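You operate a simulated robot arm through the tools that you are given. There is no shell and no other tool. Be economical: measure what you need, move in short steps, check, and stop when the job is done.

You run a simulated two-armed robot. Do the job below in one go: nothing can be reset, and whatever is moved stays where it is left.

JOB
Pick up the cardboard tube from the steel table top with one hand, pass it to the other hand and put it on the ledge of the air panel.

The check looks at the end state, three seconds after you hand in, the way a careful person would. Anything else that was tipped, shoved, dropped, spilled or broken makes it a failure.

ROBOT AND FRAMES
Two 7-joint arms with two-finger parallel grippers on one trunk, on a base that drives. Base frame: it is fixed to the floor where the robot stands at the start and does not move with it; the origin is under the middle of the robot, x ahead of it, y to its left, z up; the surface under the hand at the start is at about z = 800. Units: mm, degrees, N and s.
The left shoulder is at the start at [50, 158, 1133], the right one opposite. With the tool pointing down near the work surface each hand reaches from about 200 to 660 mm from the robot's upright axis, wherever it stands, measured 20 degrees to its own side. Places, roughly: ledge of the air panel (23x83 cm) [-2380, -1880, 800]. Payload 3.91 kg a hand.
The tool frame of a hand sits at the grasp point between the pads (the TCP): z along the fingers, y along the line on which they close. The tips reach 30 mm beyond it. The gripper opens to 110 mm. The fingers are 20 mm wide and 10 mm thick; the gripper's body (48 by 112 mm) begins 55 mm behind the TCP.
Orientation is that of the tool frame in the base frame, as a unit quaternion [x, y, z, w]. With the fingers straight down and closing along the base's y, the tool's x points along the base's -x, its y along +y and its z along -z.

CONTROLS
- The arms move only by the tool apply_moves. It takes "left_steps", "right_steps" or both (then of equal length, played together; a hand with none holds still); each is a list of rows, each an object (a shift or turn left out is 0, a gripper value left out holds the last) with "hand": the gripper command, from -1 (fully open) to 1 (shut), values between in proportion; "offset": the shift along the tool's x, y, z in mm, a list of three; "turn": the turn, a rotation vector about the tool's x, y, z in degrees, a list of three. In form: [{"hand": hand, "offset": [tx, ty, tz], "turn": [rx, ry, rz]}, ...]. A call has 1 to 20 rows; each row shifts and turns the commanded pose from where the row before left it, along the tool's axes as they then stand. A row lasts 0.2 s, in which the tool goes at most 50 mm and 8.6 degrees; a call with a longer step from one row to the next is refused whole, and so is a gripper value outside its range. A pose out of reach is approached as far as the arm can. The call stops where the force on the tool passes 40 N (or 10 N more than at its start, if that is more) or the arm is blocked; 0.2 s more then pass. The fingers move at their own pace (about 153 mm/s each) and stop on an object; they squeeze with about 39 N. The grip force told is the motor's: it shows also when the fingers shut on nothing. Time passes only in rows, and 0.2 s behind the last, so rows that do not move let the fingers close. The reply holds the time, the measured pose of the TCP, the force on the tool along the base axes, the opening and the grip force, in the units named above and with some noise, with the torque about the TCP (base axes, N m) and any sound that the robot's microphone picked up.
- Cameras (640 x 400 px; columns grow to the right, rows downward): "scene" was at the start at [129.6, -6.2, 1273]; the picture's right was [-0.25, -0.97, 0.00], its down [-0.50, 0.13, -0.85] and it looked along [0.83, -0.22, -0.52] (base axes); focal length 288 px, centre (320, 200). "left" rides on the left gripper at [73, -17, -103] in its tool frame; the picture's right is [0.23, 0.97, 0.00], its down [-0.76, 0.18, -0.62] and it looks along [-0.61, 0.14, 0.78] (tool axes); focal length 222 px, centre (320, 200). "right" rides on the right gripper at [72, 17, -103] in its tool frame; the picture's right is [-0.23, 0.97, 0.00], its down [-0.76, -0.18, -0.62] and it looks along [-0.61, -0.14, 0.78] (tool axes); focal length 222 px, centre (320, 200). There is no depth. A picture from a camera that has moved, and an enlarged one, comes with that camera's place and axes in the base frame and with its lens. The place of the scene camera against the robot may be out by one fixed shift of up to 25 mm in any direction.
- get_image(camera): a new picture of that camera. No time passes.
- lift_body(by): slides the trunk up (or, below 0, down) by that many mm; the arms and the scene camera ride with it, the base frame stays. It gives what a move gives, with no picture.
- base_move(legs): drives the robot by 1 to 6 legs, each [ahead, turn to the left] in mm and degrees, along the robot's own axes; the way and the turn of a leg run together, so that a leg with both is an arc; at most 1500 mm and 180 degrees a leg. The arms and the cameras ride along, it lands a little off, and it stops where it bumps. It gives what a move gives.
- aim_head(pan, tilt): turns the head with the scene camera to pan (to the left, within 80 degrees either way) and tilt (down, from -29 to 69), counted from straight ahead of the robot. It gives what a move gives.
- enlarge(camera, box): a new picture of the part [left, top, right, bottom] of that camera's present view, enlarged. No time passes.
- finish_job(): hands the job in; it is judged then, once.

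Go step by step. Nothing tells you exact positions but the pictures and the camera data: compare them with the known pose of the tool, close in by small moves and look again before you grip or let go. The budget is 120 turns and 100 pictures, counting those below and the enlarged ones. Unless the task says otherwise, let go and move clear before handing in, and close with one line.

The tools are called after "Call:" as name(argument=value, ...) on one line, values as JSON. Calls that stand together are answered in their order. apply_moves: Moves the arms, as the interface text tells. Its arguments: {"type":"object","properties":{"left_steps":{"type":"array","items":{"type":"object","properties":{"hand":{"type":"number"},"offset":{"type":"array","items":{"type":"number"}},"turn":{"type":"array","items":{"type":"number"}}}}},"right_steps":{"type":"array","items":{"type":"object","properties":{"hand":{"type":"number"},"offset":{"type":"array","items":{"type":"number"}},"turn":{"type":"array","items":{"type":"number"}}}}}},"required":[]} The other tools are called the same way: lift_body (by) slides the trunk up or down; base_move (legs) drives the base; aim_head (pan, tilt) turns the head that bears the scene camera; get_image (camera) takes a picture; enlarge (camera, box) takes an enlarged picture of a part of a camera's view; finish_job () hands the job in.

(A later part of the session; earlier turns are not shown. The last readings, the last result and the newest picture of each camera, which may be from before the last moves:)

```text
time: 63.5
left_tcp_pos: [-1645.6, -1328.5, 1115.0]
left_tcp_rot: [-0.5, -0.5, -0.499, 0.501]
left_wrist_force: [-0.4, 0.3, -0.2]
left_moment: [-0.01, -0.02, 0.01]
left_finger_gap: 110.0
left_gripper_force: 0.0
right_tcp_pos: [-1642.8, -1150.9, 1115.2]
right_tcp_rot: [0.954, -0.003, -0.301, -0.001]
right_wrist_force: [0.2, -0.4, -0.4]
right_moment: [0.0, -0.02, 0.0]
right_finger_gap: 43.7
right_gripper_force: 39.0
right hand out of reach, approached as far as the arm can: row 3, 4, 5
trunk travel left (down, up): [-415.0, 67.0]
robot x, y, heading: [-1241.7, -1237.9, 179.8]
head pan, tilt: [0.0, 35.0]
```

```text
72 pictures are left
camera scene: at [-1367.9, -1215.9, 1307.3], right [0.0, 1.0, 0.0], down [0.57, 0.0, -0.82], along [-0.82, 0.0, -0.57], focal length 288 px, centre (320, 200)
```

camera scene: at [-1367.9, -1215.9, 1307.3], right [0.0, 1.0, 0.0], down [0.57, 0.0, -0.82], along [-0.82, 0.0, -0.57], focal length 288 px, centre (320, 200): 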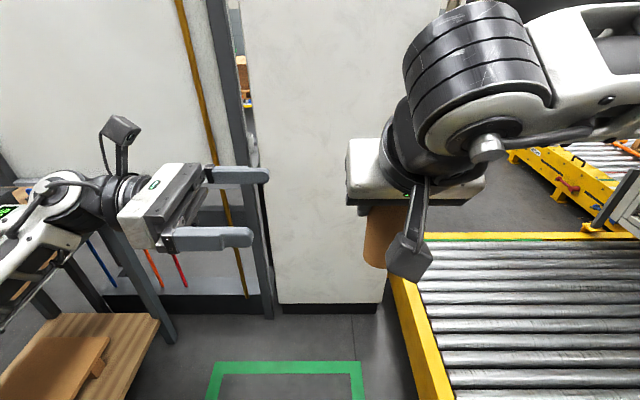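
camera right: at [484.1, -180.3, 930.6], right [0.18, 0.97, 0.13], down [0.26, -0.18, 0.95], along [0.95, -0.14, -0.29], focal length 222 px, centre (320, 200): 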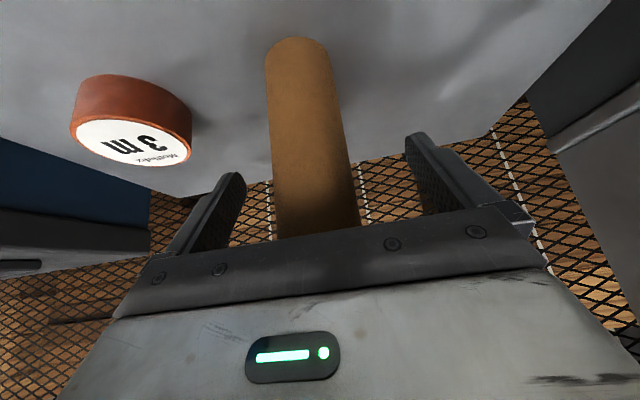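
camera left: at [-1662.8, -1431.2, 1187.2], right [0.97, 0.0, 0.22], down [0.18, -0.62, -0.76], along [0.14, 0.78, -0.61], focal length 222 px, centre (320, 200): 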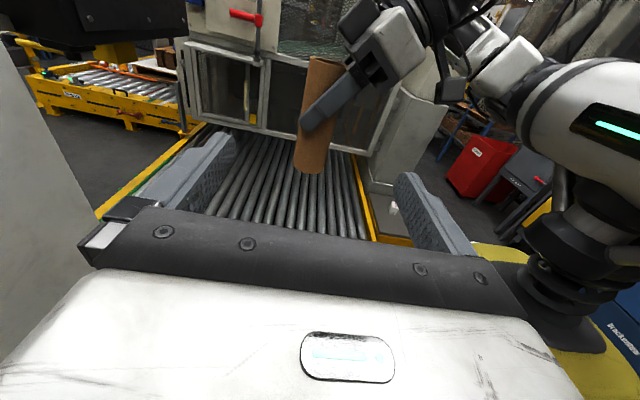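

The left camera confirms the tube axis at about [-1643, -1151], with its bottom at z ≈ 1027. I'll lower the left hand to z ≈ 1057 and approach.

Call:
apply_moves(left_steps=[{"offset": [-29, 1, 0]}, {"offset": [-29, 1, 0]}, {"offset": [0, 0, 40]}, {"offset": [0, 0, 40]}, {"offset": [0, 0, 30]}, {}])

Call:
get_image(camera="left")

Call:
get_image(camera="right")

```text
time: 64.9
left_tcp_pos: [-1643.3, -1218.2, 1054.9]
left_tcp_rot: [0.501, 0.499, 0.5, -0.501]
left_wrist_force: [-0.6, -0.7, 0.7]
left_moment: [0.0, -0.03, 0.02]
left_finger_gap: 110.3
left_gripper_force: 0.1
right_tcp_pos: [-1643.9, -1151.5, 1115.3]
right_tcp_rot: [0.953, -0.002, -0.302, 0.0]
right_wrist_force: [0.0, -0.6, 0.1]
right_moment: [0.01, -0.01, -0.01]
right_finger_gap: 43.8
right_gripper_force: 38.4
trunk travel left (down, up): [-415.0, 67.0]
robot x, y, heading: [-1241.5, -1231.3, 179.5]
head pan, tilt: [0.0, 35.0]
```

```text
71 pictures are left
camera left: at [-1660.4, -1320.7, 1128.8], right [0.97, 0.0, 0.23], down [0.18, -0.62, -0.76], along [0.14, 0.78, -0.61], focal length 222 px, centre (320, 200)
```

left: 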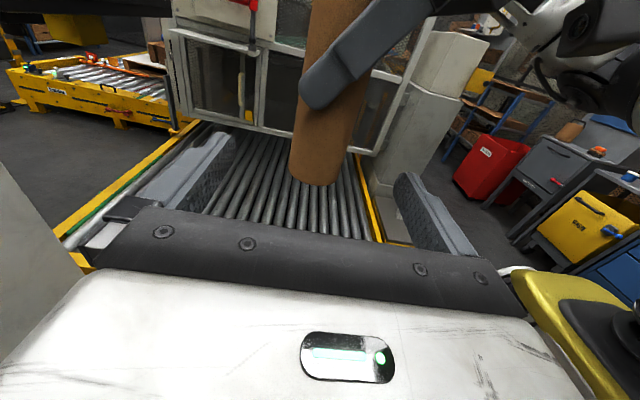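

```text
70 pictures are left
camera right: at [-1524.2, -1168.3, 1158.3], right [-0.19, -0.97, 0.13], down [-0.26, 0.18, 0.95], along [-0.95, 0.14, -0.29], focal length 222 px, centre (320, 200)
```

right: 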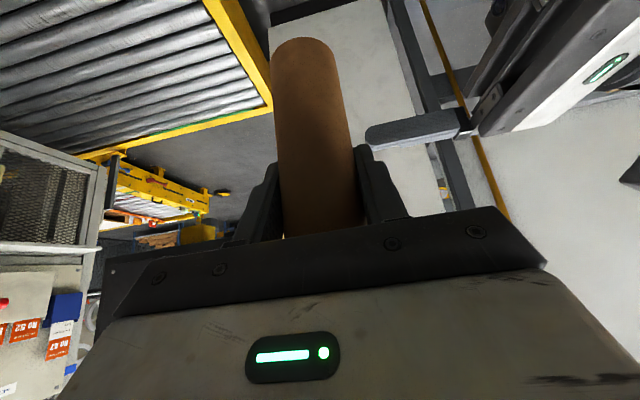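

Alignment is good. I'll advance the final 66 mm so the tube lies between the left pads.

Call:
apply_moves(left_steps=[{"offset": [0, 0, 22]}, {"offset": [0, 0, 22]}, {"offset": [0, 0, 22]}, {}])

Call:
get_image(camera="left")

Call:
get_image(camera="right")

```text
time: 65.9
left_tcp_pos: [-1643.2, -1152.6, 1057.2]
left_tcp_rot: [0.501, 0.499, 0.5, -0.5]
left_wrist_force: [0.4, 0.0, 1.1]
left_moment: [0.01, 0.03, -0.03]
left_finger_gap: 109.9
left_gripper_force: 0.0
right_tcp_pos: [-1643.5, -1150.7, 1114.6]
right_tcp_rot: [0.953, -0.003, -0.302, 0.0]
right_wrist_force: [-0.7, -0.7, 1.1]
right_moment: [-0.01, 0.0, 0.0]
right_finger_gap: 44.0
right_gripper_force: 39.2
trunk travel left (down, up): [-415.0, 67.0]
robot x, y, heading: [-1241.2, -1232.5, 179.8]
head pan, tilt: [0.0, 35.0]
```

```text
69 pictures are left
camera left: at [-1661.0, -1254.7, 1129.0], right [0.97, 0.0, 0.23], down [0.18, -0.62, -0.76], along [0.14, 0.78, -0.61], focal length 222 px, centre (320, 200)
```

left: 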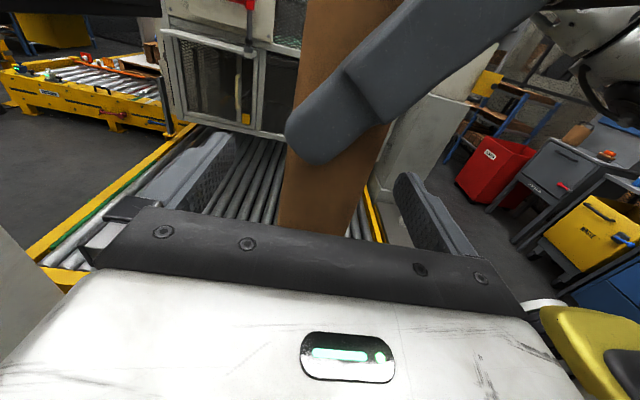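

```text
68 pictures are left
camera right: at [-1524.2, -1168.3, 1158.2], right [-0.19, -0.97, 0.13], down [-0.26, 0.18, 0.95], along [-0.95, 0.14, -0.29], focal length 222 px, centre (320, 200)
```

right: 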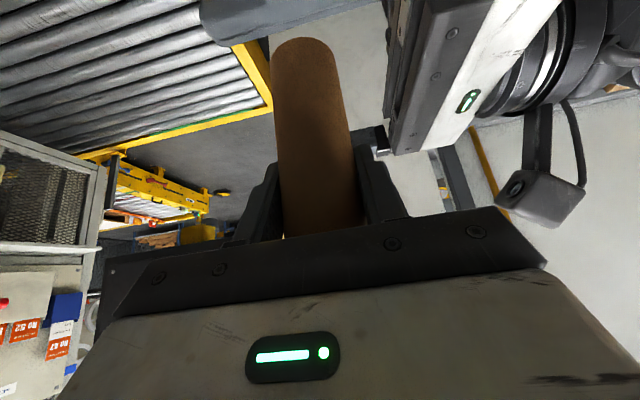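

The tube lies between the left pads and the right fingers are clear. I'll close the left hand and check the grip.

Call:
apply_moves(left_steps=[{"hand": 1}, {"hand": 1}, {"hand": 1}, {"hand": 1}])

```text
time: 66.9
left_tcp_pos: [-1643.6, -1152.7, 1054.8]
left_tcp_rot: [0.5, 0.499, 0.5, -0.5]
left_wrist_force: [4.4, 0.3, 1.3]
left_moment: [-0.02, -0.23, -0.05]
left_finger_gap: 43.3
left_gripper_force: 39.2
right_tcp_pos: [-1644.2, -1151.2, 1116.0]
right_tcp_rot: [0.953, -0.002, -0.301, 0.0]
right_wrist_force: [-5.3, -0.8, -1.7]
right_moment: [0.07, 0.5, 0.08]
right_finger_gap: 43.9
right_gripper_force: 39.1
trunk travel left (down, up): [-415.0, 67.0]
robot x, y, heading: [-1245.8, -1234.7, 179.9]
head pan, tilt: [0.0, 35.0]
```

Both hands hold the tube with little strain. I'll open the right hand partway, then withdraw it back and up along its axis.

Call:
apply_moves(right_steps=[{"hand": -0.2}, {"hand": -0.2}, {"hand": -0.2}, {"offset": [0, 0, -20]}, {"offset": [0, 0, -30]}, {"offset": [0, 0, -40]}, {"offset": [0, 0, -40]}, {}])

Call:
get_image(camera="scene")

Call:
get_image(camera="left")

```text
time: 68.7
left_tcp_pos: [-1643.6, -1152.3, 1055.8]
left_tcp_rot: [-0.5, -0.499, -0.5, 0.501]
left_wrist_force: [-1.1, -0.2, 0.4]
left_moment: [0.01, -0.03, 0.0]
left_finger_gap: 43.4
left_gripper_force: 39.0
right_tcp_pos: [-1569.2, -1151.3, 1221.3]
right_tcp_rot: [0.953, -0.004, -0.302, 0.001]
right_wrist_force: [-0.7, 1.0, 0.1]
right_moment: [0.01, 0.01, -0.02]
right_finger_gap: 66.1
right_gripper_force: 0.2
trunk travel left (down, up): [-415.0, 67.0]
robot x, y, heading: [-1241.1, -1232.4, 179.6]
head pan, tilt: [0.0, 35.0]
```

```text
67 pictures are left
camera scene: at [-1368.2, -1215.8, 1307.2], right [0.0, 1.0, 0.0], down [0.57, 0.0, -0.82], along [-0.82, 0.0, -0.57], focal length 288 px, centre (320, 200)
```

scene: 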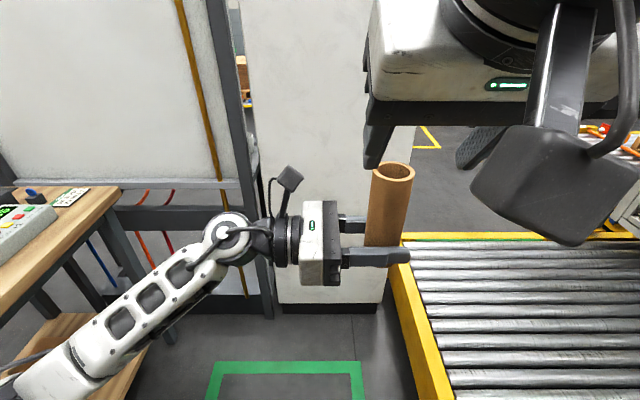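

```text
66 pictures are left
camera left: at [-1661.2, -1254.8, 1128.9], right [0.97, 0.0, 0.23], down [0.18, -0.62, -0.76], along [0.14, 0.78, -0.61], focal length 222 px, centre (320, 200)
```

left: 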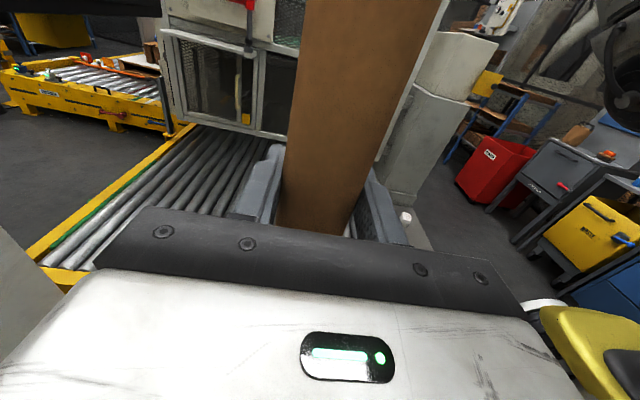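

The left hand holds the tube alone. I'll move the right arm aside and inspect the ledge.

Call:
apply_moves(right_steps=[{"offset": [0, -40, 0]}, {"offset": [0, -45, 0]}, {"offset": [0, -45, 0]}, {"offset": [0, -45, 0]}, {"offset": [20, -30, 0]}, {"offset": [30, 0, 0]}, {}])

Call:
aim_head(pan=20, tilt=28)

Call:
get_image(camera="scene")

Call:
enlarge(camera="scene", box=[140, 80, 400, 280])

```text
time: 70.3
left_tcp_pos: [-1643.3, -1152.9, 1056.6]
left_tcp_rot: [0.501, 0.499, 0.501, -0.5]
left_wrist_force: [0.4, -0.7, 0.6]
left_moment: [-0.01, 0.0, -0.03]
left_finger_gap: 43.5
left_gripper_force: 39.0
right_tcp_pos: [-1526.5, -946.3, 1191.5]
right_tcp_rot: [0.953, -0.002, -0.302, 0.0]
right_wrist_force: [-0.2, -0.1, 1.3]
right_moment: [0.01, -0.01, -0.01]
right_finger_gap: 66.1
right_gripper_force: 0.0
trunk travel left (down, up): [-415.0, 67.0]
robot x, y, heading: [-1242.3, -1236.6, 180.0]
head pan, tilt: [0.0, 35.0]
```

```text
time: 71.2
left_tcp_pos: [-1643.8, -1153.6, 1056.7]
left_tcp_rot: [0.501, 0.499, 0.5, -0.5]
left_wrist_force: [-0.3, -0.5, -0.7]
left_moment: [0.0, -0.04, 0.0]
left_finger_gap: 43.6
left_gripper_force: 38.7
right_tcp_pos: [-1527.0, -946.3, 1191.8]
right_tcp_rot: [0.953, -0.002, -0.302, 0.0]
right_wrist_force: [0.8, -0.9, -1.6]
right_moment: [-0.01, 0.01, 0.01]
right_finger_gap: 65.8
right_gripper_force: 0.1
trunk travel left (down, up): [-415.0, 67.0]
robot x, y, heading: [-1237.6, -1230.9, 180.1]
head pan, tilt: [20.0, 28.0]
```

```text
65 pictures are left
camera scene: at [-1365.7, -1247.0, 1318.2], right [-0.34, 0.94, 0.0], down [0.44, 0.16, -0.88], along [-0.83, -0.3, -0.47], focal length 288 px, centre (320, 200)
```

scene: 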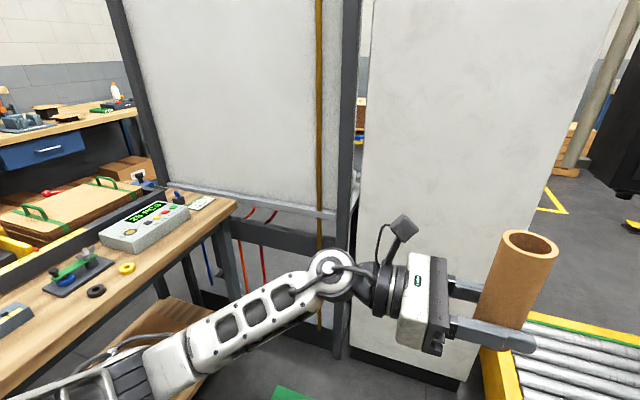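

```text
2.00 times, centred on (270, 180) of scene
camera zoom: at [-1365.7, -1247.0, 1318.2], right [-0.34, 0.94, 0.0], down [0.44, 0.16, -0.88], along [-0.83, -0.3, -0.47], focal length 575 px, centre (420, 240)
```

zoom: 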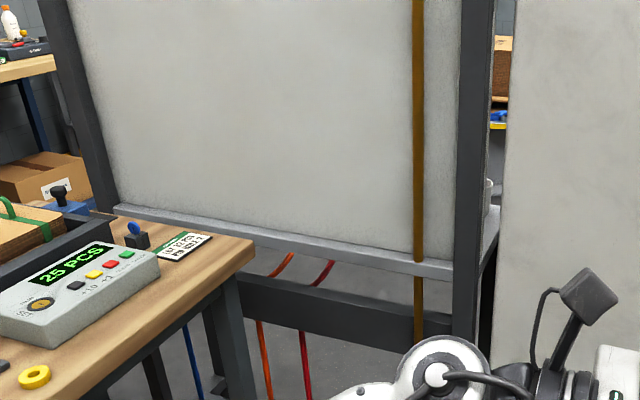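

This is the back of the panel: the ledge is on the far side, so I have to drive around via the aisle behind the table. I'll raise the trunk for clearance, back out, and look down the side aisle.

Call:
lift_body(by=60)

Call:
base_move(legs=[[-1040, 0]])

Call:
aim_head(pan=60, tilt=25)

Call:
get_image(camera="scene")

```text
time: 72.2
left_tcp_pos: [-1644.1, -1151.9, 1115.5]
left_tcp_rot: [0.501, 0.499, 0.501, -0.5]
left_wrist_force: [-0.8, -0.1, 0.0]
left_moment: [0.0, 0.02, 0.02]
left_finger_gap: 43.4
left_gripper_force: 39.3
right_tcp_pos: [-1527.2, -945.6, 1252.7]
right_tcp_rot: [0.953, -0.003, -0.302, -0.001]
right_wrist_force: [0.0, -0.3, -0.1]
right_moment: [-0.02, 0.02, -0.01]
right_finger_gap: 66.1
right_gripper_force: 0.1
trunk travel left (down, up): [-475.0, 7.0]
robot x, y, heading: [-1244.0, -1232.0, 180.0]
head pan, tilt: [20.0, 28.0]
```

```text
time: 77.5
left_tcp_pos: [-606.0, -1156.4, 1117.1]
left_tcp_rot: [0.503, 0.497, 0.501, -0.5]
left_wrist_force: [0.2, -0.1, -0.1]
left_moment: [0.03, -0.02, 0.0]
left_finger_gap: 43.3
left_gripper_force: 38.7
right_tcp_pos: [-486.8, -951.4, 1253.0]
right_tcp_rot: [0.953, -0.004, -0.301, -0.001]
right_wrist_force: [0.5, -0.4, 0.6]
right_moment: [0.05, 0.03, 0.0]
right_finger_gap: 66.0
right_gripper_force: 0.0
trunk travel left (down, up): [-475.0, 7.0]
robot x, y, heading: [-208.7, -1239.6, 179.5]
head pan, tilt: [20.0, 28.0]
```

```text
time: 78.6
left_tcp_pos: [-605.7, -1156.9, 1116.9]
left_tcp_rot: [0.502, 0.498, 0.501, -0.499]
left_wrist_force: [-0.3, 0.0, 1.2]
left_moment: [0.0, 0.0, -0.05]
left_finger_gap: 43.7
left_gripper_force: 38.6
right_tcp_pos: [-488.1, -952.6, 1253.0]
right_tcp_rot: [0.953, -0.004, -0.302, 0.0]
right_wrist_force: [0.9, 0.0, 0.4]
right_moment: [0.01, -0.01, 0.03]
right_finger_gap: 66.1
right_gripper_force: 0.0
trunk travel left (down, up): [-475.0, 7.0]
robot x, y, heading: [-207.4, -1236.4, 179.4]
head pan, tilt: [60.0, 25.0]
```

```text
63 pictures are left
camera scene: at [-288.7, -1302.0, 1383.0], right [-0.86, 0.51, 0.0], down [0.22, 0.36, -0.91], along [-0.46, -0.78, -0.42], focal length 288 px, centre (320, 200)
```

scene: 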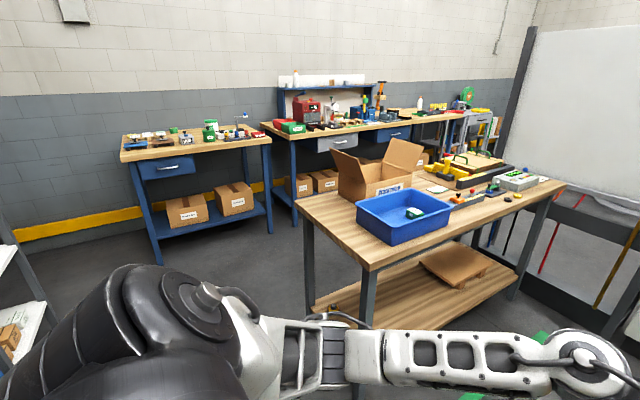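

The aisle behind the table is clear and roughly 900 mm or more wide. I'll drive down to it and turn in.

Call:
base_move(legs=[[0, 90], [1310, 0], [0, -60], [760, 0], [0, -30]])

Call:
aim_head(pan=0, tilt=25)

Call:
get_image(camera="scene")

```text
time: 96.8
left_tcp_pos: [-1280.9, -2837.5, 1116.4]
left_tcp_rot: [0.502, 0.497, 0.501, -0.499]
left_wrist_force: [-0.8, 0.2, -0.1]
left_moment: [0.01, -0.02, 0.01]
left_finger_gap: 43.5
left_gripper_force: 38.9
right_tcp_pos: [-1162.5, -2631.3, 1251.9]
right_tcp_rot: [0.953, -0.006, -0.302, -0.001]
right_wrist_force: [-0.1, 0.5, -0.3]
right_moment: [-0.02, 0.01, 0.01]
right_finger_gap: 66.0
right_gripper_force: 0.0
trunk travel left (down, up): [-475.0, 7.0]
robot x, y, heading: [-878.9, -2921.3, 179.5]
head pan, tilt: [60.0, 25.0]
```

```text
time: 98.1
left_tcp_pos: [-1281.5, -2836.9, 1116.2]
left_tcp_rot: [0.503, 0.497, 0.502, -0.499]
left_wrist_force: [0.1, -0.2, -0.8]
left_moment: [-0.01, -0.05, 0.02]
left_finger_gap: 43.2
left_gripper_force: 38.6
right_tcp_pos: [-1163.8, -2632.3, 1252.2]
right_tcp_rot: [0.953, -0.005, -0.302, -0.001]
right_wrist_force: [0.5, 0.8, -1.0]
right_moment: [0.0, 0.03, 0.01]
right_finger_gap: 66.0
right_gripper_force: 0.0
trunk travel left (down, up): [-475.0, 7.0]
robot x, y, heading: [-878.9, -2919.8, 179.2]
head pan, tilt: [0.0, 25.0]
```

```text
62 pictures are left
camera scene: at [-1009.5, -2902.5, 1383.0], right [0.01, 1.0, 0.0], down [0.42, 0.0, -0.91], along [-0.91, 0.01, -0.42], focal length 288 px, centre (320, 200)
```

scene: 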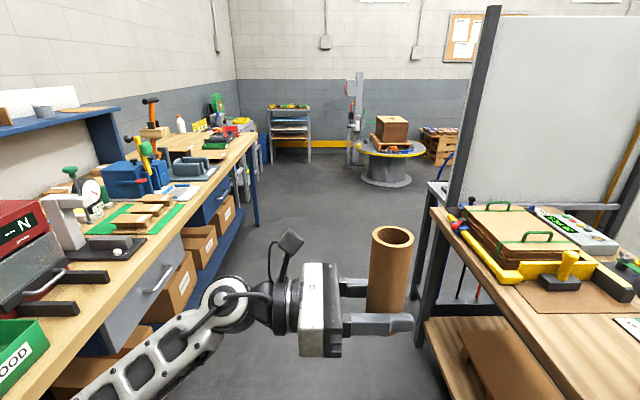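

The corridor is open and the panel's ledge sticks out on the far side of the board. I'll continue along the aisle past the table.

Call:
base_move(legs=[[1200, 0]])

Call:
aim_head(pan=-40, tilt=25)

Call:
get_image(camera="scene")

```text
time: 104.2
left_tcp_pos: [-2483.3, -2821.8, 1116.1]
left_tcp_rot: [0.503, 0.497, 0.503, -0.497]
left_wrist_force: [0.4, 0.6, -1.1]
left_moment: [0.0, 0.02, 0.01]
left_finger_gap: 43.5
left_gripper_force: 39.1
right_tcp_pos: [-2362.5, -2617.0, 1252.9]
right_tcp_rot: [0.954, -0.006, -0.301, -0.002]
right_wrist_force: [0.4, 0.1, 0.2]
right_moment: [-0.03, -0.01, -0.01]
right_finger_gap: 66.0
right_gripper_force: 0.0
trunk travel left (down, up): [-475.0, 7.0]
robot x, y, heading: [-2083.5, -2905.9, 179.3]
head pan, tilt: [0.0, 25.0]
```

```text
time: 105.3
left_tcp_pos: [-2481.6, -2821.5, 1116.2]
left_tcp_rot: [0.503, 0.497, 0.502, -0.498]
left_wrist_force: [0.2, 0.3, -1.3]
left_moment: [-0.02, -0.02, 0.02]
left_finger_gap: 43.7
left_gripper_force: 38.3
right_tcp_pos: [-2364.2, -2617.0, 1253.7]
right_tcp_rot: [0.954, -0.006, -0.301, -0.002]
right_wrist_force: [-0.2, 0.1, 0.3]
right_moment: [-0.01, -0.01, 0.04]
right_finger_gap: 65.9
right_gripper_force: 0.1
trunk travel left (down, up): [-475.0, 7.0]
robot x, y, heading: [-2085.5, -2904.3, 179.2]
head pan, tilt: [-40.0, 25.0]
```

```text
61 pictures are left
camera scene: at [-2188.6, -2829.0, 1383.0], right [0.65, 0.76, 0.0], down [0.32, -0.28, -0.91], along [-0.69, 0.59, -0.42], focal length 288 px, centre (320, 200)
```

scene: 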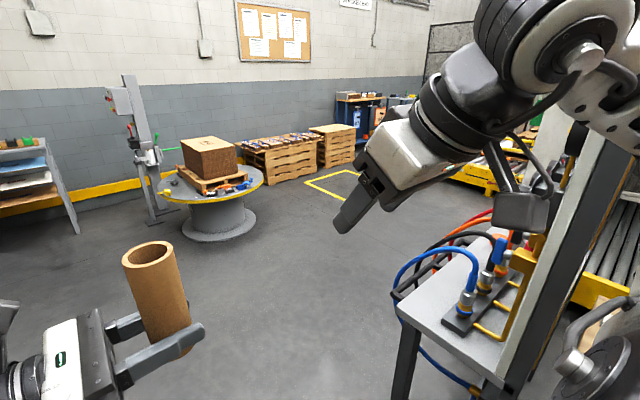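

Now the ledge's front side is visible, with a hose manifold near this end. I'll drive around into the open floor in front of it and face it.

Call:
base_move(legs=[[1100, 0], [0, -90], [1000, 0], [0, -90]])

Call:
aim_head(pan=0, tilt=25)

Call:
get_image(camera="scene")

```text
time: 123.4
left_tcp_pos: [-2762.7, -1968.4, 1116.6]
left_tcp_rot: [-0.495, 0.505, -0.496, -0.504]
left_wrist_force: [0.2, 0.1, 0.0]
left_moment: [-0.03, 0.0, 0.0]
left_finger_gap: 43.3
left_gripper_force: 39.2
right_tcp_pos: [-2883.6, -2172.4, 1252.9]
right_tcp_rot: [0.01, 0.953, -0.004, 0.301]
right_wrist_force: [0.1, -1.1, -0.7]
right_moment: [-0.01, 0.0, -0.06]
right_finger_gap: 66.0
right_gripper_force: 0.1
trunk travel left (down, up): [-475.0, 7.0]
robot x, y, heading: [-3161.3, -1886.9, -1.0]
head pan, tilt: [-40.0, 25.0]
```

```text
time: 124.5
left_tcp_pos: [-2763.6, -1968.6, 1115.5]
left_tcp_rot: [-0.495, 0.505, -0.496, -0.504]
left_wrist_force: [0.5, 0.3, -1.0]
left_moment: [-0.02, 0.02, 0.0]
left_finger_gap: 43.6
left_gripper_force: 39.3
right_tcp_pos: [-2882.9, -2173.4, 1252.9]
right_tcp_rot: [0.01, 0.953, -0.003, 0.302]
right_wrist_force: [-0.4, -0.2, 0.4]
right_moment: [0.02, 0.01, 0.01]
right_finger_gap: 65.9
right_gripper_force: 0.2
trunk travel left (down, up): [-475.0, 7.0]
robot x, y, heading: [-3162.5, -1885.8, -1.1]
head pan, tilt: [0.0, 25.0]
```

```text
60 pictures are left
camera scene: at [-3029.0, -1868.2, 1383.0], right [-0.02, -1.0, 0.0], down [-0.42, 0.01, -0.91], along [0.91, -0.02, -0.42], focal length 288 px, centre (320, 200)
```

scene: 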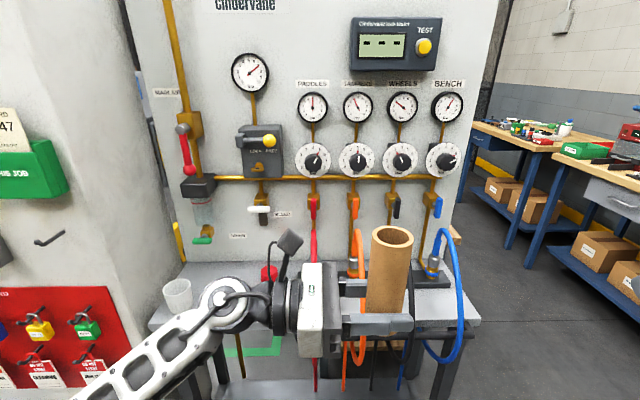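

The front of the ledge holds a clear cup at its left end and the hose manifold in the middle-right. There is free space between them. I'll move the left hand left and turn it to point forward.

Call:
apply_moves(left_steps=[{"offset": [0, 0, -40]}, {"offset": [0, 0, -45]}, {"offset": [0, 0, -45]}, {"offset": [0, 0, -45]}, {"turn": [8.2, 0, 0]}, {"turn": [8.2, 0, 0]}, {"turn": [8.2, 0, 0]}, {"turn": [8.2, 0, 0]}, {"turn": [8.2, 0, 0]}, {"turn": [8.2, 0, 0]}, {"turn": [8.2, 0, 0]}, {"turn": [8.2, 0, 0]}, {"turn": [8.2, 0, 0]}, {"turn": [8.2, 0, 0]}, {"turn": [8.2, 0, 0]}, {}])

Call:
get_image(camera="scene")

Call:
get_image(camera="left")

```text
time: 127.3
left_tcp_pos: [-2770.3, -1782.5, 1081.1]
left_tcp_rot: [0.69, -0.254, 0.677, 0.03]
left_wrist_force: [0.1, 0.7, 0.4]
left_moment: [-0.02, -0.01, 0.02]
left_finger_gap: 43.7
left_gripper_force: 39.2
left hand out of reach, approached as far as the arm can: row 13, 14
right_tcp_pos: [-2883.1, -2171.9, 1253.7]
right_tcp_rot: [0.01, 0.954, -0.003, 0.301]
right_wrist_force: [-0.1, 0.2, 0.0]
right_moment: [0.0, 0.02, 0.01]
right_finger_gap: 66.1
right_gripper_force: 0.1
trunk travel left (down, up): [-475.0, 7.0]
robot x, y, heading: [-3167.4, -1882.8, -1.2]
head pan, tilt: [0.0, 25.0]
stopped in row 14 (left hand): the arm was blocked; the commanded pose is now the measured one
```

```text
59 pictures are left
camera scene: at [-3029.2, -1867.9, 1383.1], right [-0.02, -1.0, 0.0], down [-0.42, 0.01, -0.91], along [0.91, -0.02, -0.42], focal length 288 px, centre (320, 200)
```

scene: 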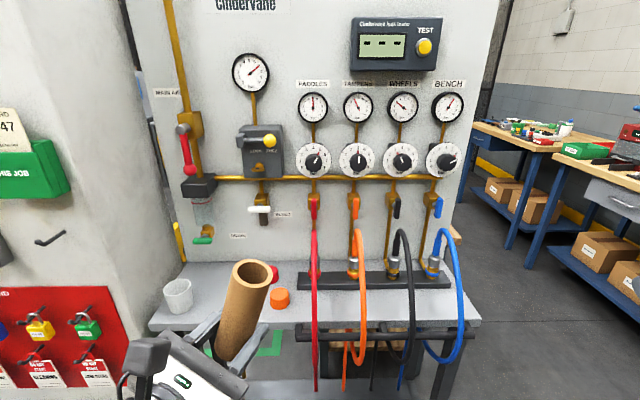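

```text
58 pictures are left
camera left: at [-2861.8, -1749.0, 1163.3], right [-0.39, -0.92, -0.08], down [-0.61, 0.32, -0.73], along [0.69, -0.23, -0.68], focal length 222 px, centre (320, 200)
```

left: 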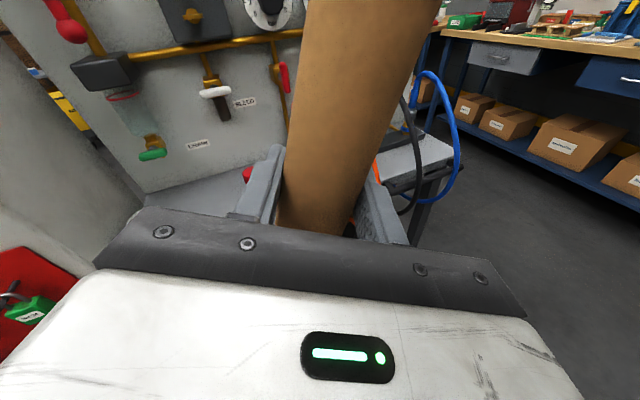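

The left wrist has a yaw limit near this direction and the tube is slightly rolled. I'll straighten the hand at about -38° yaw and later turn the base to point it at the ledge.

Call:
apply_moves(left_steps=[{"turn": [-3.65, 1.75, -4.25]}, {"turn": [-3.65, 1.75, -4.25]}, {"turn": [-3.65, 1.75, -4.25]}, {"turn": [-3.65, 1.75, -4.25]}, {}], right_steps=[{"offset": [0, -15, 0]}, {"offset": [0, -15, 0]}, {"offset": [0, -15, 0]}, {"offset": [0, -15, 0]}, {}])

Call:
get_image(camera="left")

Call:
get_image(camera="scene")

```text
time: 128.5
left_tcp_pos: [-2769.9, -1782.2, 1080.6]
left_tcp_rot: [0.667, -0.231, 0.669, 0.232]
left_wrist_force: [-0.3, 0.0, -0.9]
left_moment: [-0.02, -0.03, 0.01]
left_finger_gap: 43.5
left_gripper_force: 39.0
right_tcp_pos: [-2886.2, -2231.6, 1252.4]
right_tcp_rot: [0.01, 0.954, -0.003, 0.301]
right_wrist_force: [0.5, 0.8, 0.2]
right_moment: [0.02, -0.01, 0.02]
right_finger_gap: 66.0
right_gripper_force: 0.1
trunk travel left (down, up): [-475.0, 7.0]
robot x, y, heading: [-3169.0, -1887.9, -1.2]
head pan, tilt: [0.0, 25.0]
```

```text
57 pictures are left
camera left: at [-2840.6, -1703.8, 1153.3], right [-0.6, -0.77, 0.23], down [-0.6, 0.24, -0.76], along [0.53, -0.59, -0.61], focal length 222 px, centre (320, 200)
```

left: 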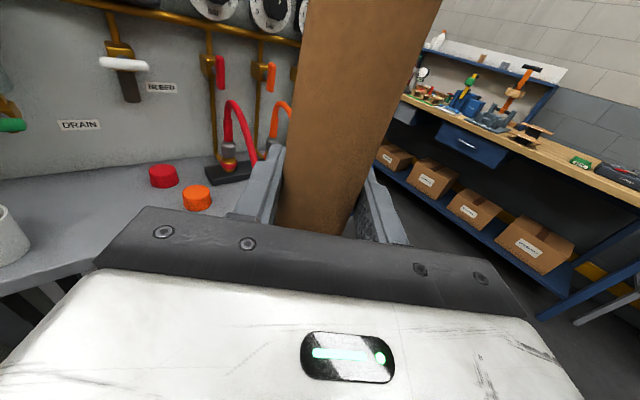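

```text
56 pictures are left
camera scene: at [-3029.1, -1868.2, 1383.0], right [-0.02, -1.0, 0.0], down [-0.42, 0.01, -0.91], along [0.91, -0.02, -0.42], focal length 288 px, centre (320, 200)
```

scene: 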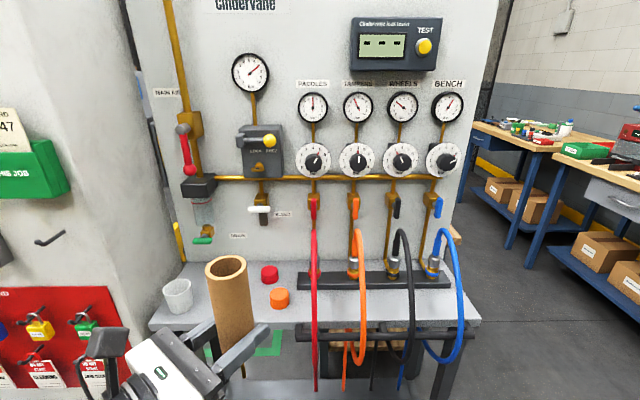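

The tube is vertical again. The free spot is around [-2432, -1635], between the cup and the coloured caps. I'll pull the right arm back, drive in, and turn the base left so the left hand points at the ledge.

Call:
apply_moves(right_steps=[{"offset": [22.5, 0, -15.8]}, {"offset": [22.5, 0, -15.8]}, {"offset": [22.5, 0, -15.8]}, {"offset": [22.5, 0, -15.8]}, {}])

Call:
base_move(legs=[[0, -4], [350, 0], [0, 35]])

Call:
aim_head(pan=0, tilt=45)

Call:
get_image(camera="scene")

Call:
get_image(camera="left")

```text
time: 129.7
left_tcp_pos: [-2768.5, -1782.2, 1080.5]
left_tcp_rot: [0.668, -0.23, 0.669, 0.23]
left_wrist_force: [-0.3, 0.2, 0.1]
left_moment: [0.02, -0.01, 0.0]
left_finger_gap: 43.5
left_gripper_force: 39.2
right_tcp_pos: [-2995.0, -2232.7, 1256.9]
right_tcp_rot: [0.009, 0.954, -0.002, 0.3]
right_wrist_force: [0.2, -0.4, -0.7]
right_moment: [-0.01, 0.03, -0.01]
right_finger_gap: 66.0
right_gripper_force: 0.0
right hand out of reach, approached as far as the arm can: row 4
trunk travel left (down, up): [-475.0, 7.0]
robot x, y, heading: [-3164.3, -1881.0, -1.1]
head pan, tilt: [0.0, 25.0]
```

```text
time: 134.1
left_tcp_pos: [-2523.5, -1626.1, 1081.0]
left_tcp_rot: [0.705, -0.045, 0.706, 0.045]
left_wrist_force: [-0.8, 0.2, -1.0]
left_moment: [-0.02, 0.01, 0.04]
left_finger_gap: 43.5
left_gripper_force: 38.8
right_tcp_pos: [-2486.6, -2129.7, 1257.4]
right_tcp_rot: [-0.244, 0.922, 0.078, 0.291]
right_wrist_force: [-0.4, 0.1, -0.6]
right_moment: [0.0, -0.02, 0.01]
right_finger_gap: 65.9
right_gripper_force: 0.0
trunk travel left (down, up): [-475.0, 7.0]
robot x, y, heading: [-2810.8, -1913.3, 29.9]
head pan, tilt: [0.0, 25.0]
```

```text
time: 134.9
left_tcp_pos: [-2524.3, -1626.8, 1080.5]
left_tcp_rot: [0.705, -0.045, 0.706, 0.044]
left_wrist_force: [-0.2, -0.3, -1.0]
left_moment: [0.01, 0.0, 0.0]
left_finger_gap: 43.5
left_gripper_force: 39.3
right_tcp_pos: [-2488.0, -2130.0, 1257.5]
right_tcp_rot: [-0.243, 0.922, 0.077, 0.292]
right_wrist_force: [0.4, -0.3, 0.9]
right_moment: [0.03, 0.0, 0.0]
right_finger_gap: 65.6
right_gripper_force: 0.0
trunk travel left (down, up): [-475.0, 7.0]
robot x, y, heading: [-2814.4, -1915.4, 29.9]
head pan, tilt: [0.0, 45.0]
```

```text
55 pictures are left
camera scene: at [-2703.7, -1837.8, 1352.5], right [0.49, -0.87, 0.0], down [-0.61, -0.35, -0.71], along [0.61, 0.35, -0.71], focal length 288 px, centre (320, 200)
```

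scene: 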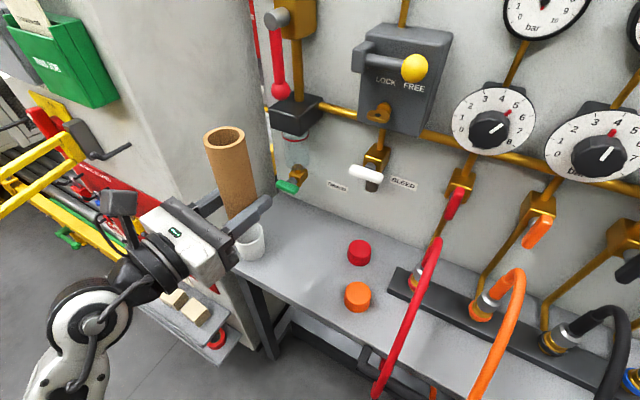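

```text
54 pictures are left
camera left: at [-2624.7, -1595.7, 1153.3], right [-0.12, -0.97, 0.23], down [-0.64, -0.1, -0.76], along [0.76, -0.24, -0.61], focal length 222 px, centre (320, 200)
```

left: 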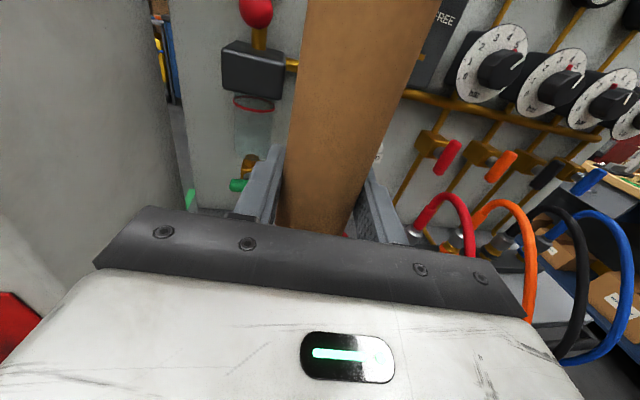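

The hand now points at the ledge, and the cup, caps and target spot all agree between the two cameras. Before lowering, I'll check the surroundings of the left forearm by the cabinet and of the right hand by the hoses.

Call:
aim_head(pan=45, tilt=45)

Call:
get_image(camera="scene")

Call:
aim_head(pan=-50, tilt=45)

Call:
get_image(camera="scene")

```text
time: 136.1
left_tcp_pos: [-2524.2, -1627.1, 1080.4]
left_tcp_rot: [0.705, -0.045, 0.707, 0.044]
left_wrist_force: [0.4, -0.2, 0.3]
left_moment: [-0.03, 0.0, 0.0]
left_finger_gap: 43.6
left_gripper_force: 39.7
right_tcp_pos: [-2487.0, -2129.5, 1257.5]
right_tcp_rot: [-0.244, 0.922, 0.078, 0.291]
right_wrist_force: [0.2, 0.0, -0.2]
right_moment: [0.03, -0.01, 0.01]
right_finger_gap: 65.8
right_gripper_force: 0.0
trunk travel left (down, up): [-475.0, 7.0]
robot x, y, heading: [-2809.5, -1912.4, 29.6]
head pan, tilt: [45.0, 45.0]
```

```text
53 pictures are left
camera scene: at [-2752.8, -1799.7, 1352.4], right [0.96, -0.27, 0.0], down [-0.19, -0.68, -0.71], along [0.19, 0.68, -0.71], focal length 288 px, centre (320, 200)
```

scene: 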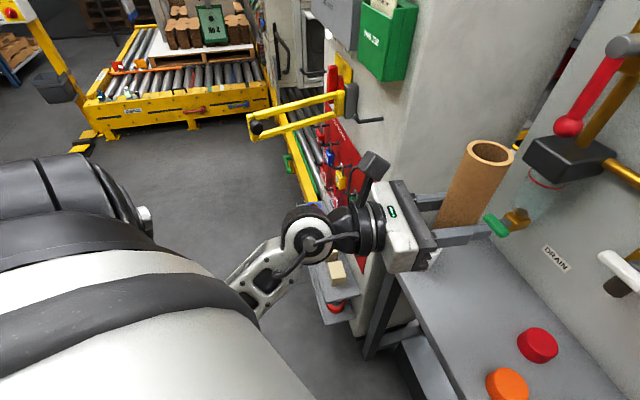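

```text
time: 137.8
left_tcp_pos: [-2524.3, -1626.8, 1079.9]
left_tcp_rot: [0.706, -0.045, 0.706, 0.045]
left_wrist_force: [-0.4, -0.1, -0.8]
left_moment: [0.02, 0.01, -0.01]
left_finger_gap: 43.7
left_gripper_force: 39.3
right_tcp_pos: [-2486.8, -2129.8, 1256.0]
right_tcp_rot: [-0.244, 0.922, 0.078, 0.291]
right_wrist_force: [0.7, 0.5, 0.4]
right_moment: [0.02, 0.01, -0.04]
right_finger_gap: 65.8
right_gripper_force: 0.1
trunk travel left (down, up): [-475.0, 7.0]
robot x, y, heading: [-2809.8, -1915.7, 29.8]
head pan, tilt: [-50.0, 45.0]
```

```text
52 pictures are left
camera scene: at [-2698.1, -1906.3, 1352.4], right [-0.35, -0.94, 0.0], down [-0.66, 0.25, -0.71], along [0.66, -0.25, -0.71], focal length 288 px, centre (320, 200)
```

scene: 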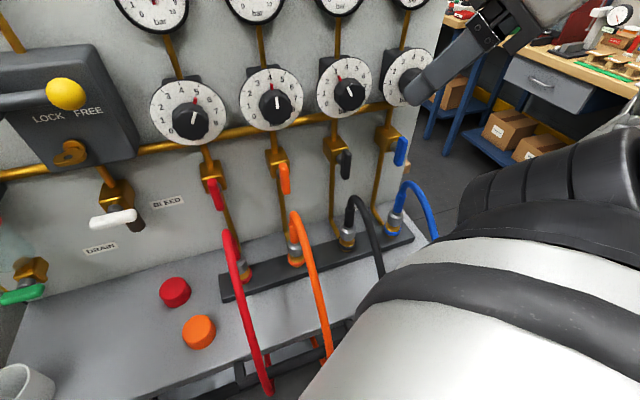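

The nearby shelf is low (z ≈ 230) and out of the way. The right hand hovers in front of the hoses, so I'll keep the trunk up and lower only the left arm, moving forward over the spot first.

Call:
apply_moves(left_steps=[{"offset": [0, 3, 30]}, {"offset": [0, 3, 30]}, {"offset": [0, 3.5, 31]}, {"offset": [-35, 0, 0]}, {"offset": [-40, 0, 0]}, {"offset": [-40, 0, 0]}, {}])

Call:
aim_head(pan=5, tilt=50)

Call:
get_image(camera="scene")

Call:
get_image(camera="left")

```text
time: 139.4
left_tcp_pos: [-2435.2, -1647.3, 966.3]
left_tcp_rot: [0.705, -0.045, 0.706, 0.044]
left_wrist_force: [1.2, 0.4, 0.6]
left_moment: [-0.03, 0.02, -0.02]
left_finger_gap: 43.6
left_gripper_force: 38.9
right_tcp_pos: [-2486.2, -2129.7, 1257.7]
right_tcp_rot: [-0.244, 0.922, 0.078, 0.292]
right_wrist_force: [-0.1, 0.2, -0.2]
right_moment: [0.01, 0.0, -0.02]
right_finger_gap: 66.2
right_gripper_force: 0.0
trunk travel left (down, up): [-475.0, 7.0]
robot x, y, heading: [-2810.4, -1911.9, 29.6]
head pan, tilt: [-50.0, 45.0]
```

```text
time: 140.6
left_tcp_pos: [-2434.4, -1647.3, 966.3]
left_tcp_rot: [0.705, -0.045, 0.706, 0.045]
left_wrist_force: [-0.2, -0.6, 0.4]
left_moment: [-0.01, -0.01, 0.02]
left_finger_gap: 43.8
left_gripper_force: 39.0
right_tcp_pos: [-2487.7, -2130.7, 1257.0]
right_tcp_rot: [-0.244, 0.921, 0.078, 0.292]
right_wrist_force: [-0.1, 0.5, -0.3]
right_moment: [0.01, 0.03, 0.01]
right_finger_gap: 66.1
right_gripper_force: 0.1
trunk travel left (down, up): [-475.0, 7.0]
robot x, y, heading: [-2813.6, -1913.6, 30.0]
head pan, tilt: [5.0, 50.0]
```

```text
51 pictures are left
camera scene: at [-2711.0, -1834.4, 1345.5], right [0.57, -0.82, 0.0], down [-0.63, -0.44, -0.64], along [0.53, 0.37, -0.77], focal length 288 px, centre (320, 200)
```

scene: 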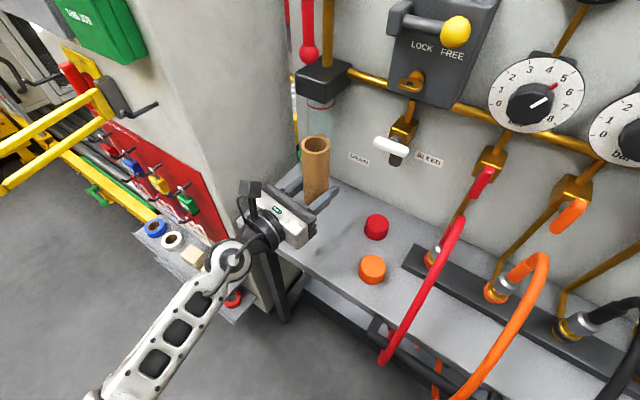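

```text
50 pictures are left
camera left: at [-2535.1, -1616.5, 1039.3], right [-0.12, -0.97, 0.23], down [-0.64, -0.1, -0.76], along [0.76, -0.24, -0.61], focal length 222 px, centre (320, 200)
```

left: 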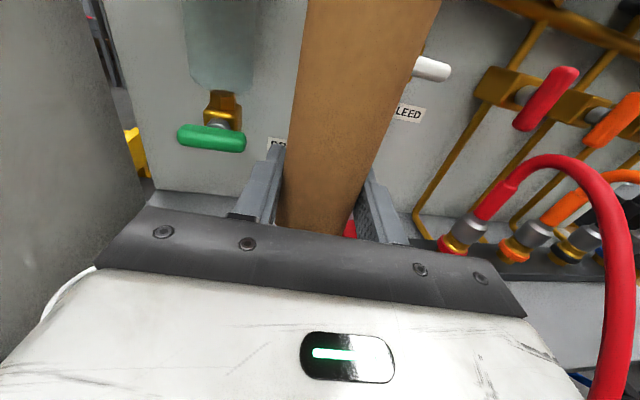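

The hand is clear of the cup on its left and of the caps on its right. I'll lower to about 20 mm above the ledge and look again.

Call:
apply_moves(left_steps=[{"offset": [-35, 0, 0]}, {"offset": [-35, 0, 0]}, {"offset": [-25, 0, 0]}, {"offset": [-18, 0, 0]}, {}])

Call:
enlarge(camera="scene", box=[200, 120, 420, 300])

Call:
get_image(camera="left")

```text
time: 141.8
left_tcp_pos: [-2435.1, -1647.1, 853.4]
left_tcp_rot: [0.705, -0.045, 0.706, 0.045]
left_wrist_force: [0.0, 0.1, -0.9]
left_moment: [0.0, 0.02, -0.01]
left_finger_gap: 43.6
left_gripper_force: 39.4
right_tcp_pos: [-2487.6, -2129.6, 1257.2]
right_tcp_rot: [-0.244, 0.922, 0.078, 0.292]
right_wrist_force: [0.4, -0.1, 1.0]
right_moment: [-0.06, 0.0, 0.02]
right_finger_gap: 66.1
right_gripper_force: 0.1
trunk travel left (down, up): [-475.0, 7.0]
robot x, y, heading: [-2814.7, -1914.0, 29.5]
head pan, tilt: [5.0, 50.0]
```

```text
2.22 times, centred on (310, 210) of scene
camera zoom: at [-2711.0, -1834.2, 1345.5], right [0.57, -0.82, 0.0], down [-0.63, -0.44, -0.64], along [0.53, 0.37, -0.77], focal length 639 px, centre (342, 178)
```

zoom: 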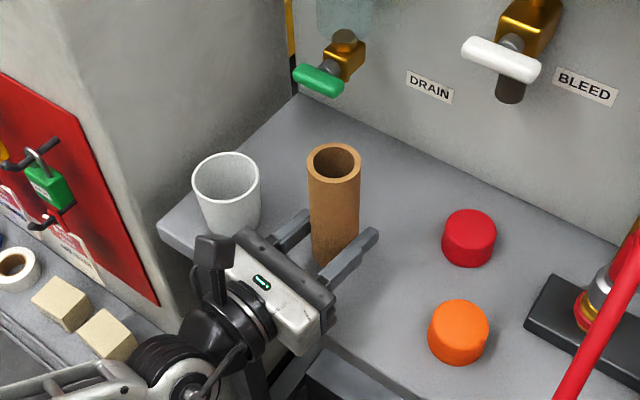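

```text
48 pictures are left
camera left: at [-2535.2, -1615.9, 925.9], right [-0.12, -0.97, 0.23], down [-0.64, -0.1, -0.76], along [0.76, -0.24, -0.61], focal length 222 px, centre (320, 200)
```

left: 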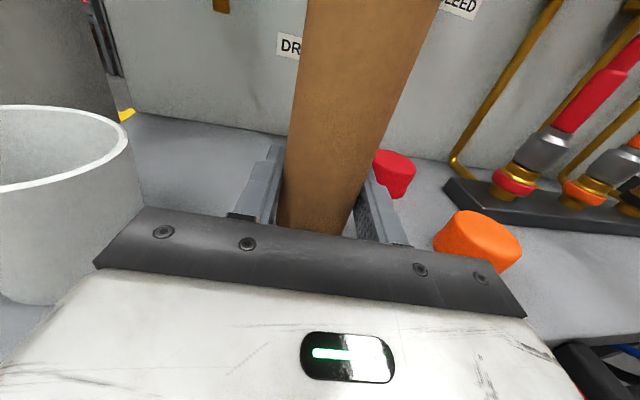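

The cup is only about 15 mm from the gripper body, so I'll shift 10 mm away from it and lower gently.

Call:
apply_moves(left_steps=[{"offset": [0, 10, 0]}, {"offset": [-6, 0, 0]}, {"offset": [-6, 0, 0]}, {"offset": [-4, 0, 0]}, {}, {}])

Call:
enlarge(camera="scene", box=[250, 150, 390, 270])

```text
time: 142.8
left_tcp_pos: [-2433.6, -1657.0, 847.3]
left_tcp_rot: [0.697, -0.043, 0.714, 0.044]
left_wrist_force: [-5.1, 0.0, 12.8]
left_moment: [0.28, 1.17, 0.22]
left_finger_gap: 43.5
left_gripper_force: 38.8
right_tcp_pos: [-2487.8, -2129.6, 1257.6]
right_tcp_rot: [-0.243, 0.922, 0.078, 0.291]
right_wrist_force: [1.0, 0.0, 0.8]
right_moment: [0.03, 0.02, 0.01]
right_finger_gap: 65.9
right_gripper_force: 0.1
trunk travel left (down, up): [-475.0, 7.0]
robot x, y, heading: [-2814.4, -1912.9, 29.9]
head pan, tilt: [5.0, 50.0]
stopped in row 5 (left hand): the force on the tool passed its limit at 43 N (the readings are from after the stop); the commanded pose is now the measured one
```

```text
3.33 times, centred on (320, 210) of scene
camera zoom: at [-2712.2, -1834.7, 1345.6], right [0.57, -0.82, 0.0], down [-0.63, -0.44, -0.64], along [0.53, 0.37, -0.77], focal length 958 px, centre (320, 167)
```

zoom: 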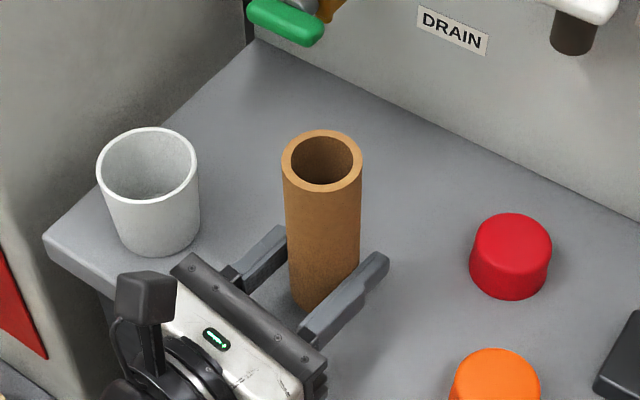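

Something about 80 mm behind the grasp point touched the ledge's front edge: that is the wrist flange, while the tube is still about 18 mm up. I'll lift, move back so the tube stands nearer the front edge with the flange outside, and lower again.

Call:
apply_moves(left_steps=[{"offset": [12, 0, 0]}, {"offset": [0, 0, -16], "turn": [0, -1.5, 0]}, {"offset": [0, 0, -18]}, {}])

Call:
apply_moves(left_steps=[{"offset": [-6, 0, 0]}, {"offset": [-5, 0, 0]}, {"offset": [-4, 0, 0]}, {"offset": [-3, 0, 0]}, {"offset": [-3, 0, 0]}, {}])

Call:
get_image(camera="left")

Call:
enlarge(camera="scene", box=[220, 140, 390, 290])

```text
time: 143.8
left_tcp_pos: [-2468.4, -1653.2, 855.7]
left_tcp_rot: [0.708, -0.045, 0.703, 0.044]
left_wrist_force: [0.2, -0.4, -0.2]
left_moment: [-0.01, 0.0, 0.01]
left_finger_gap: 43.9
left_gripper_force: 38.8
right_tcp_pos: [-2487.2, -2129.4, 1256.7]
right_tcp_rot: [-0.244, 0.922, 0.078, 0.291]
right_wrist_force: [0.2, -0.7, -0.3]
right_moment: [0.0, -0.02, 0.02]
right_finger_gap: 65.9
right_gripper_force: 0.1
trunk travel left (down, up): [-475.0, 7.0]
robot x, y, heading: [-2810.5, -1913.9, 29.6]
head pan, tilt: [5.0, 50.0]
```

```text
time: 145.2
left_tcp_pos: [-2468.2, -1652.2, 833.9]
left_tcp_rot: [0.708, -0.045, 0.703, 0.044]
left_wrist_force: [0.2, -0.5, -0.5]
left_moment: [-0.02, -0.03, -0.01]
left_finger_gap: 43.5
left_gripper_force: 39.4
right_tcp_pos: [-2487.5, -2130.4, 1258.3]
right_tcp_rot: [-0.244, 0.922, 0.078, 0.292]
right_wrist_force: [-0.1, 0.3, 0.8]
right_moment: [-0.02, -0.02, -0.04]
right_finger_gap: 65.9
right_gripper_force: 0.1
trunk travel left (down, up): [-475.0, 7.0]
robot x, y, heading: [-2811.5, -1915.9, 29.8]
head pan, tilt: [5.0, 50.0]
```

```text
46 pictures are left
camera left: at [-2568.1, -1621.6, 908.1], right [-0.12, -0.97, 0.23], down [-0.65, -0.1, -0.76], along [0.75, -0.24, -0.61], focal length 222 px, centre (320, 200)
```

left: 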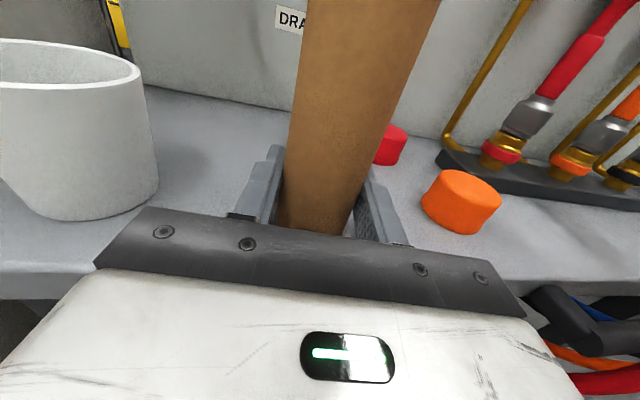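

```text
2.67 times, centred on (305, 215) of scene
camera zoom: at [-2711.3, -1834.2, 1345.5], right [0.57, -0.82, 0.0], down [-0.63, -0.44, -0.64], along [0.53, 0.37, -0.77], focal length 767 px, centre (360, 160)
```

zoom: 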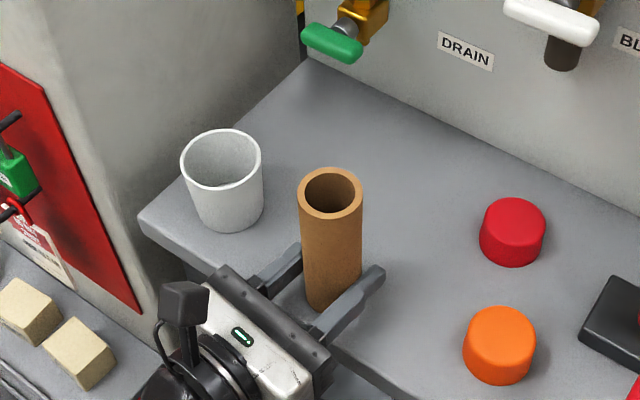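

No contact yet, with the tube's bottom a few millimetres above the ledge. I'll continue in 2 mm steps.

Call:
apply_moves(left_steps=[{"offset": [-2, 0, 0]}, {"offset": [-2, 0, 0]}, {}])

Call:
apply_moves(left_steps=[{"offset": [-1, 0, 0]}, {"offset": [-1, 0, 0]}, {}])

```text
time: 146.1
left_tcp_pos: [-2467.5, -1652.4, 830.2]
left_tcp_rot: [0.709, -0.045, 0.703, 0.043]
left_wrist_force: [0.0, 0.1, -0.4]
left_moment: [0.0, -0.02, 0.02]
left_finger_gap: 43.5
left_gripper_force: 38.9
right_tcp_pos: [-2488.0, -2129.7, 1257.0]
right_tcp_rot: [-0.244, 0.922, 0.078, 0.291]
right_wrist_force: [0.0, -0.1, 0.6]
right_moment: [-0.03, 0.02, 0.0]
right_finger_gap: 66.1
right_gripper_force: 0.1
trunk travel left (down, up): [-475.0, 7.0]
robot x, y, heading: [-2810.1, -1916.2, 29.7]
head pan, tilt: [5.0, 50.0]
```

```text
time: 146.8
left_tcp_pos: [-2468.3, -1652.2, 828.3]
left_tcp_rot: [0.709, -0.044, 0.703, 0.042]
left_wrist_force: [-0.7, 1.4, 3.9]
left_moment: [0.0, -0.05, -0.01]
left_finger_gap: 43.7
left_gripper_force: 39.5
right_tcp_pos: [-2487.2, -2129.5, 1258.5]
right_tcp_rot: [-0.243, 0.922, 0.078, 0.291]
right_wrist_force: [-0.2, 0.1, 0.3]
right_moment: [-0.02, 0.01, 0.0]
right_finger_gap: 65.9
right_gripper_force: 0.0
trunk travel left (down, up): [-475.0, 7.0]
robot x, y, heading: [-2812.9, -1914.5, 29.8]
head pan, tilt: [5.0, 50.0]
```

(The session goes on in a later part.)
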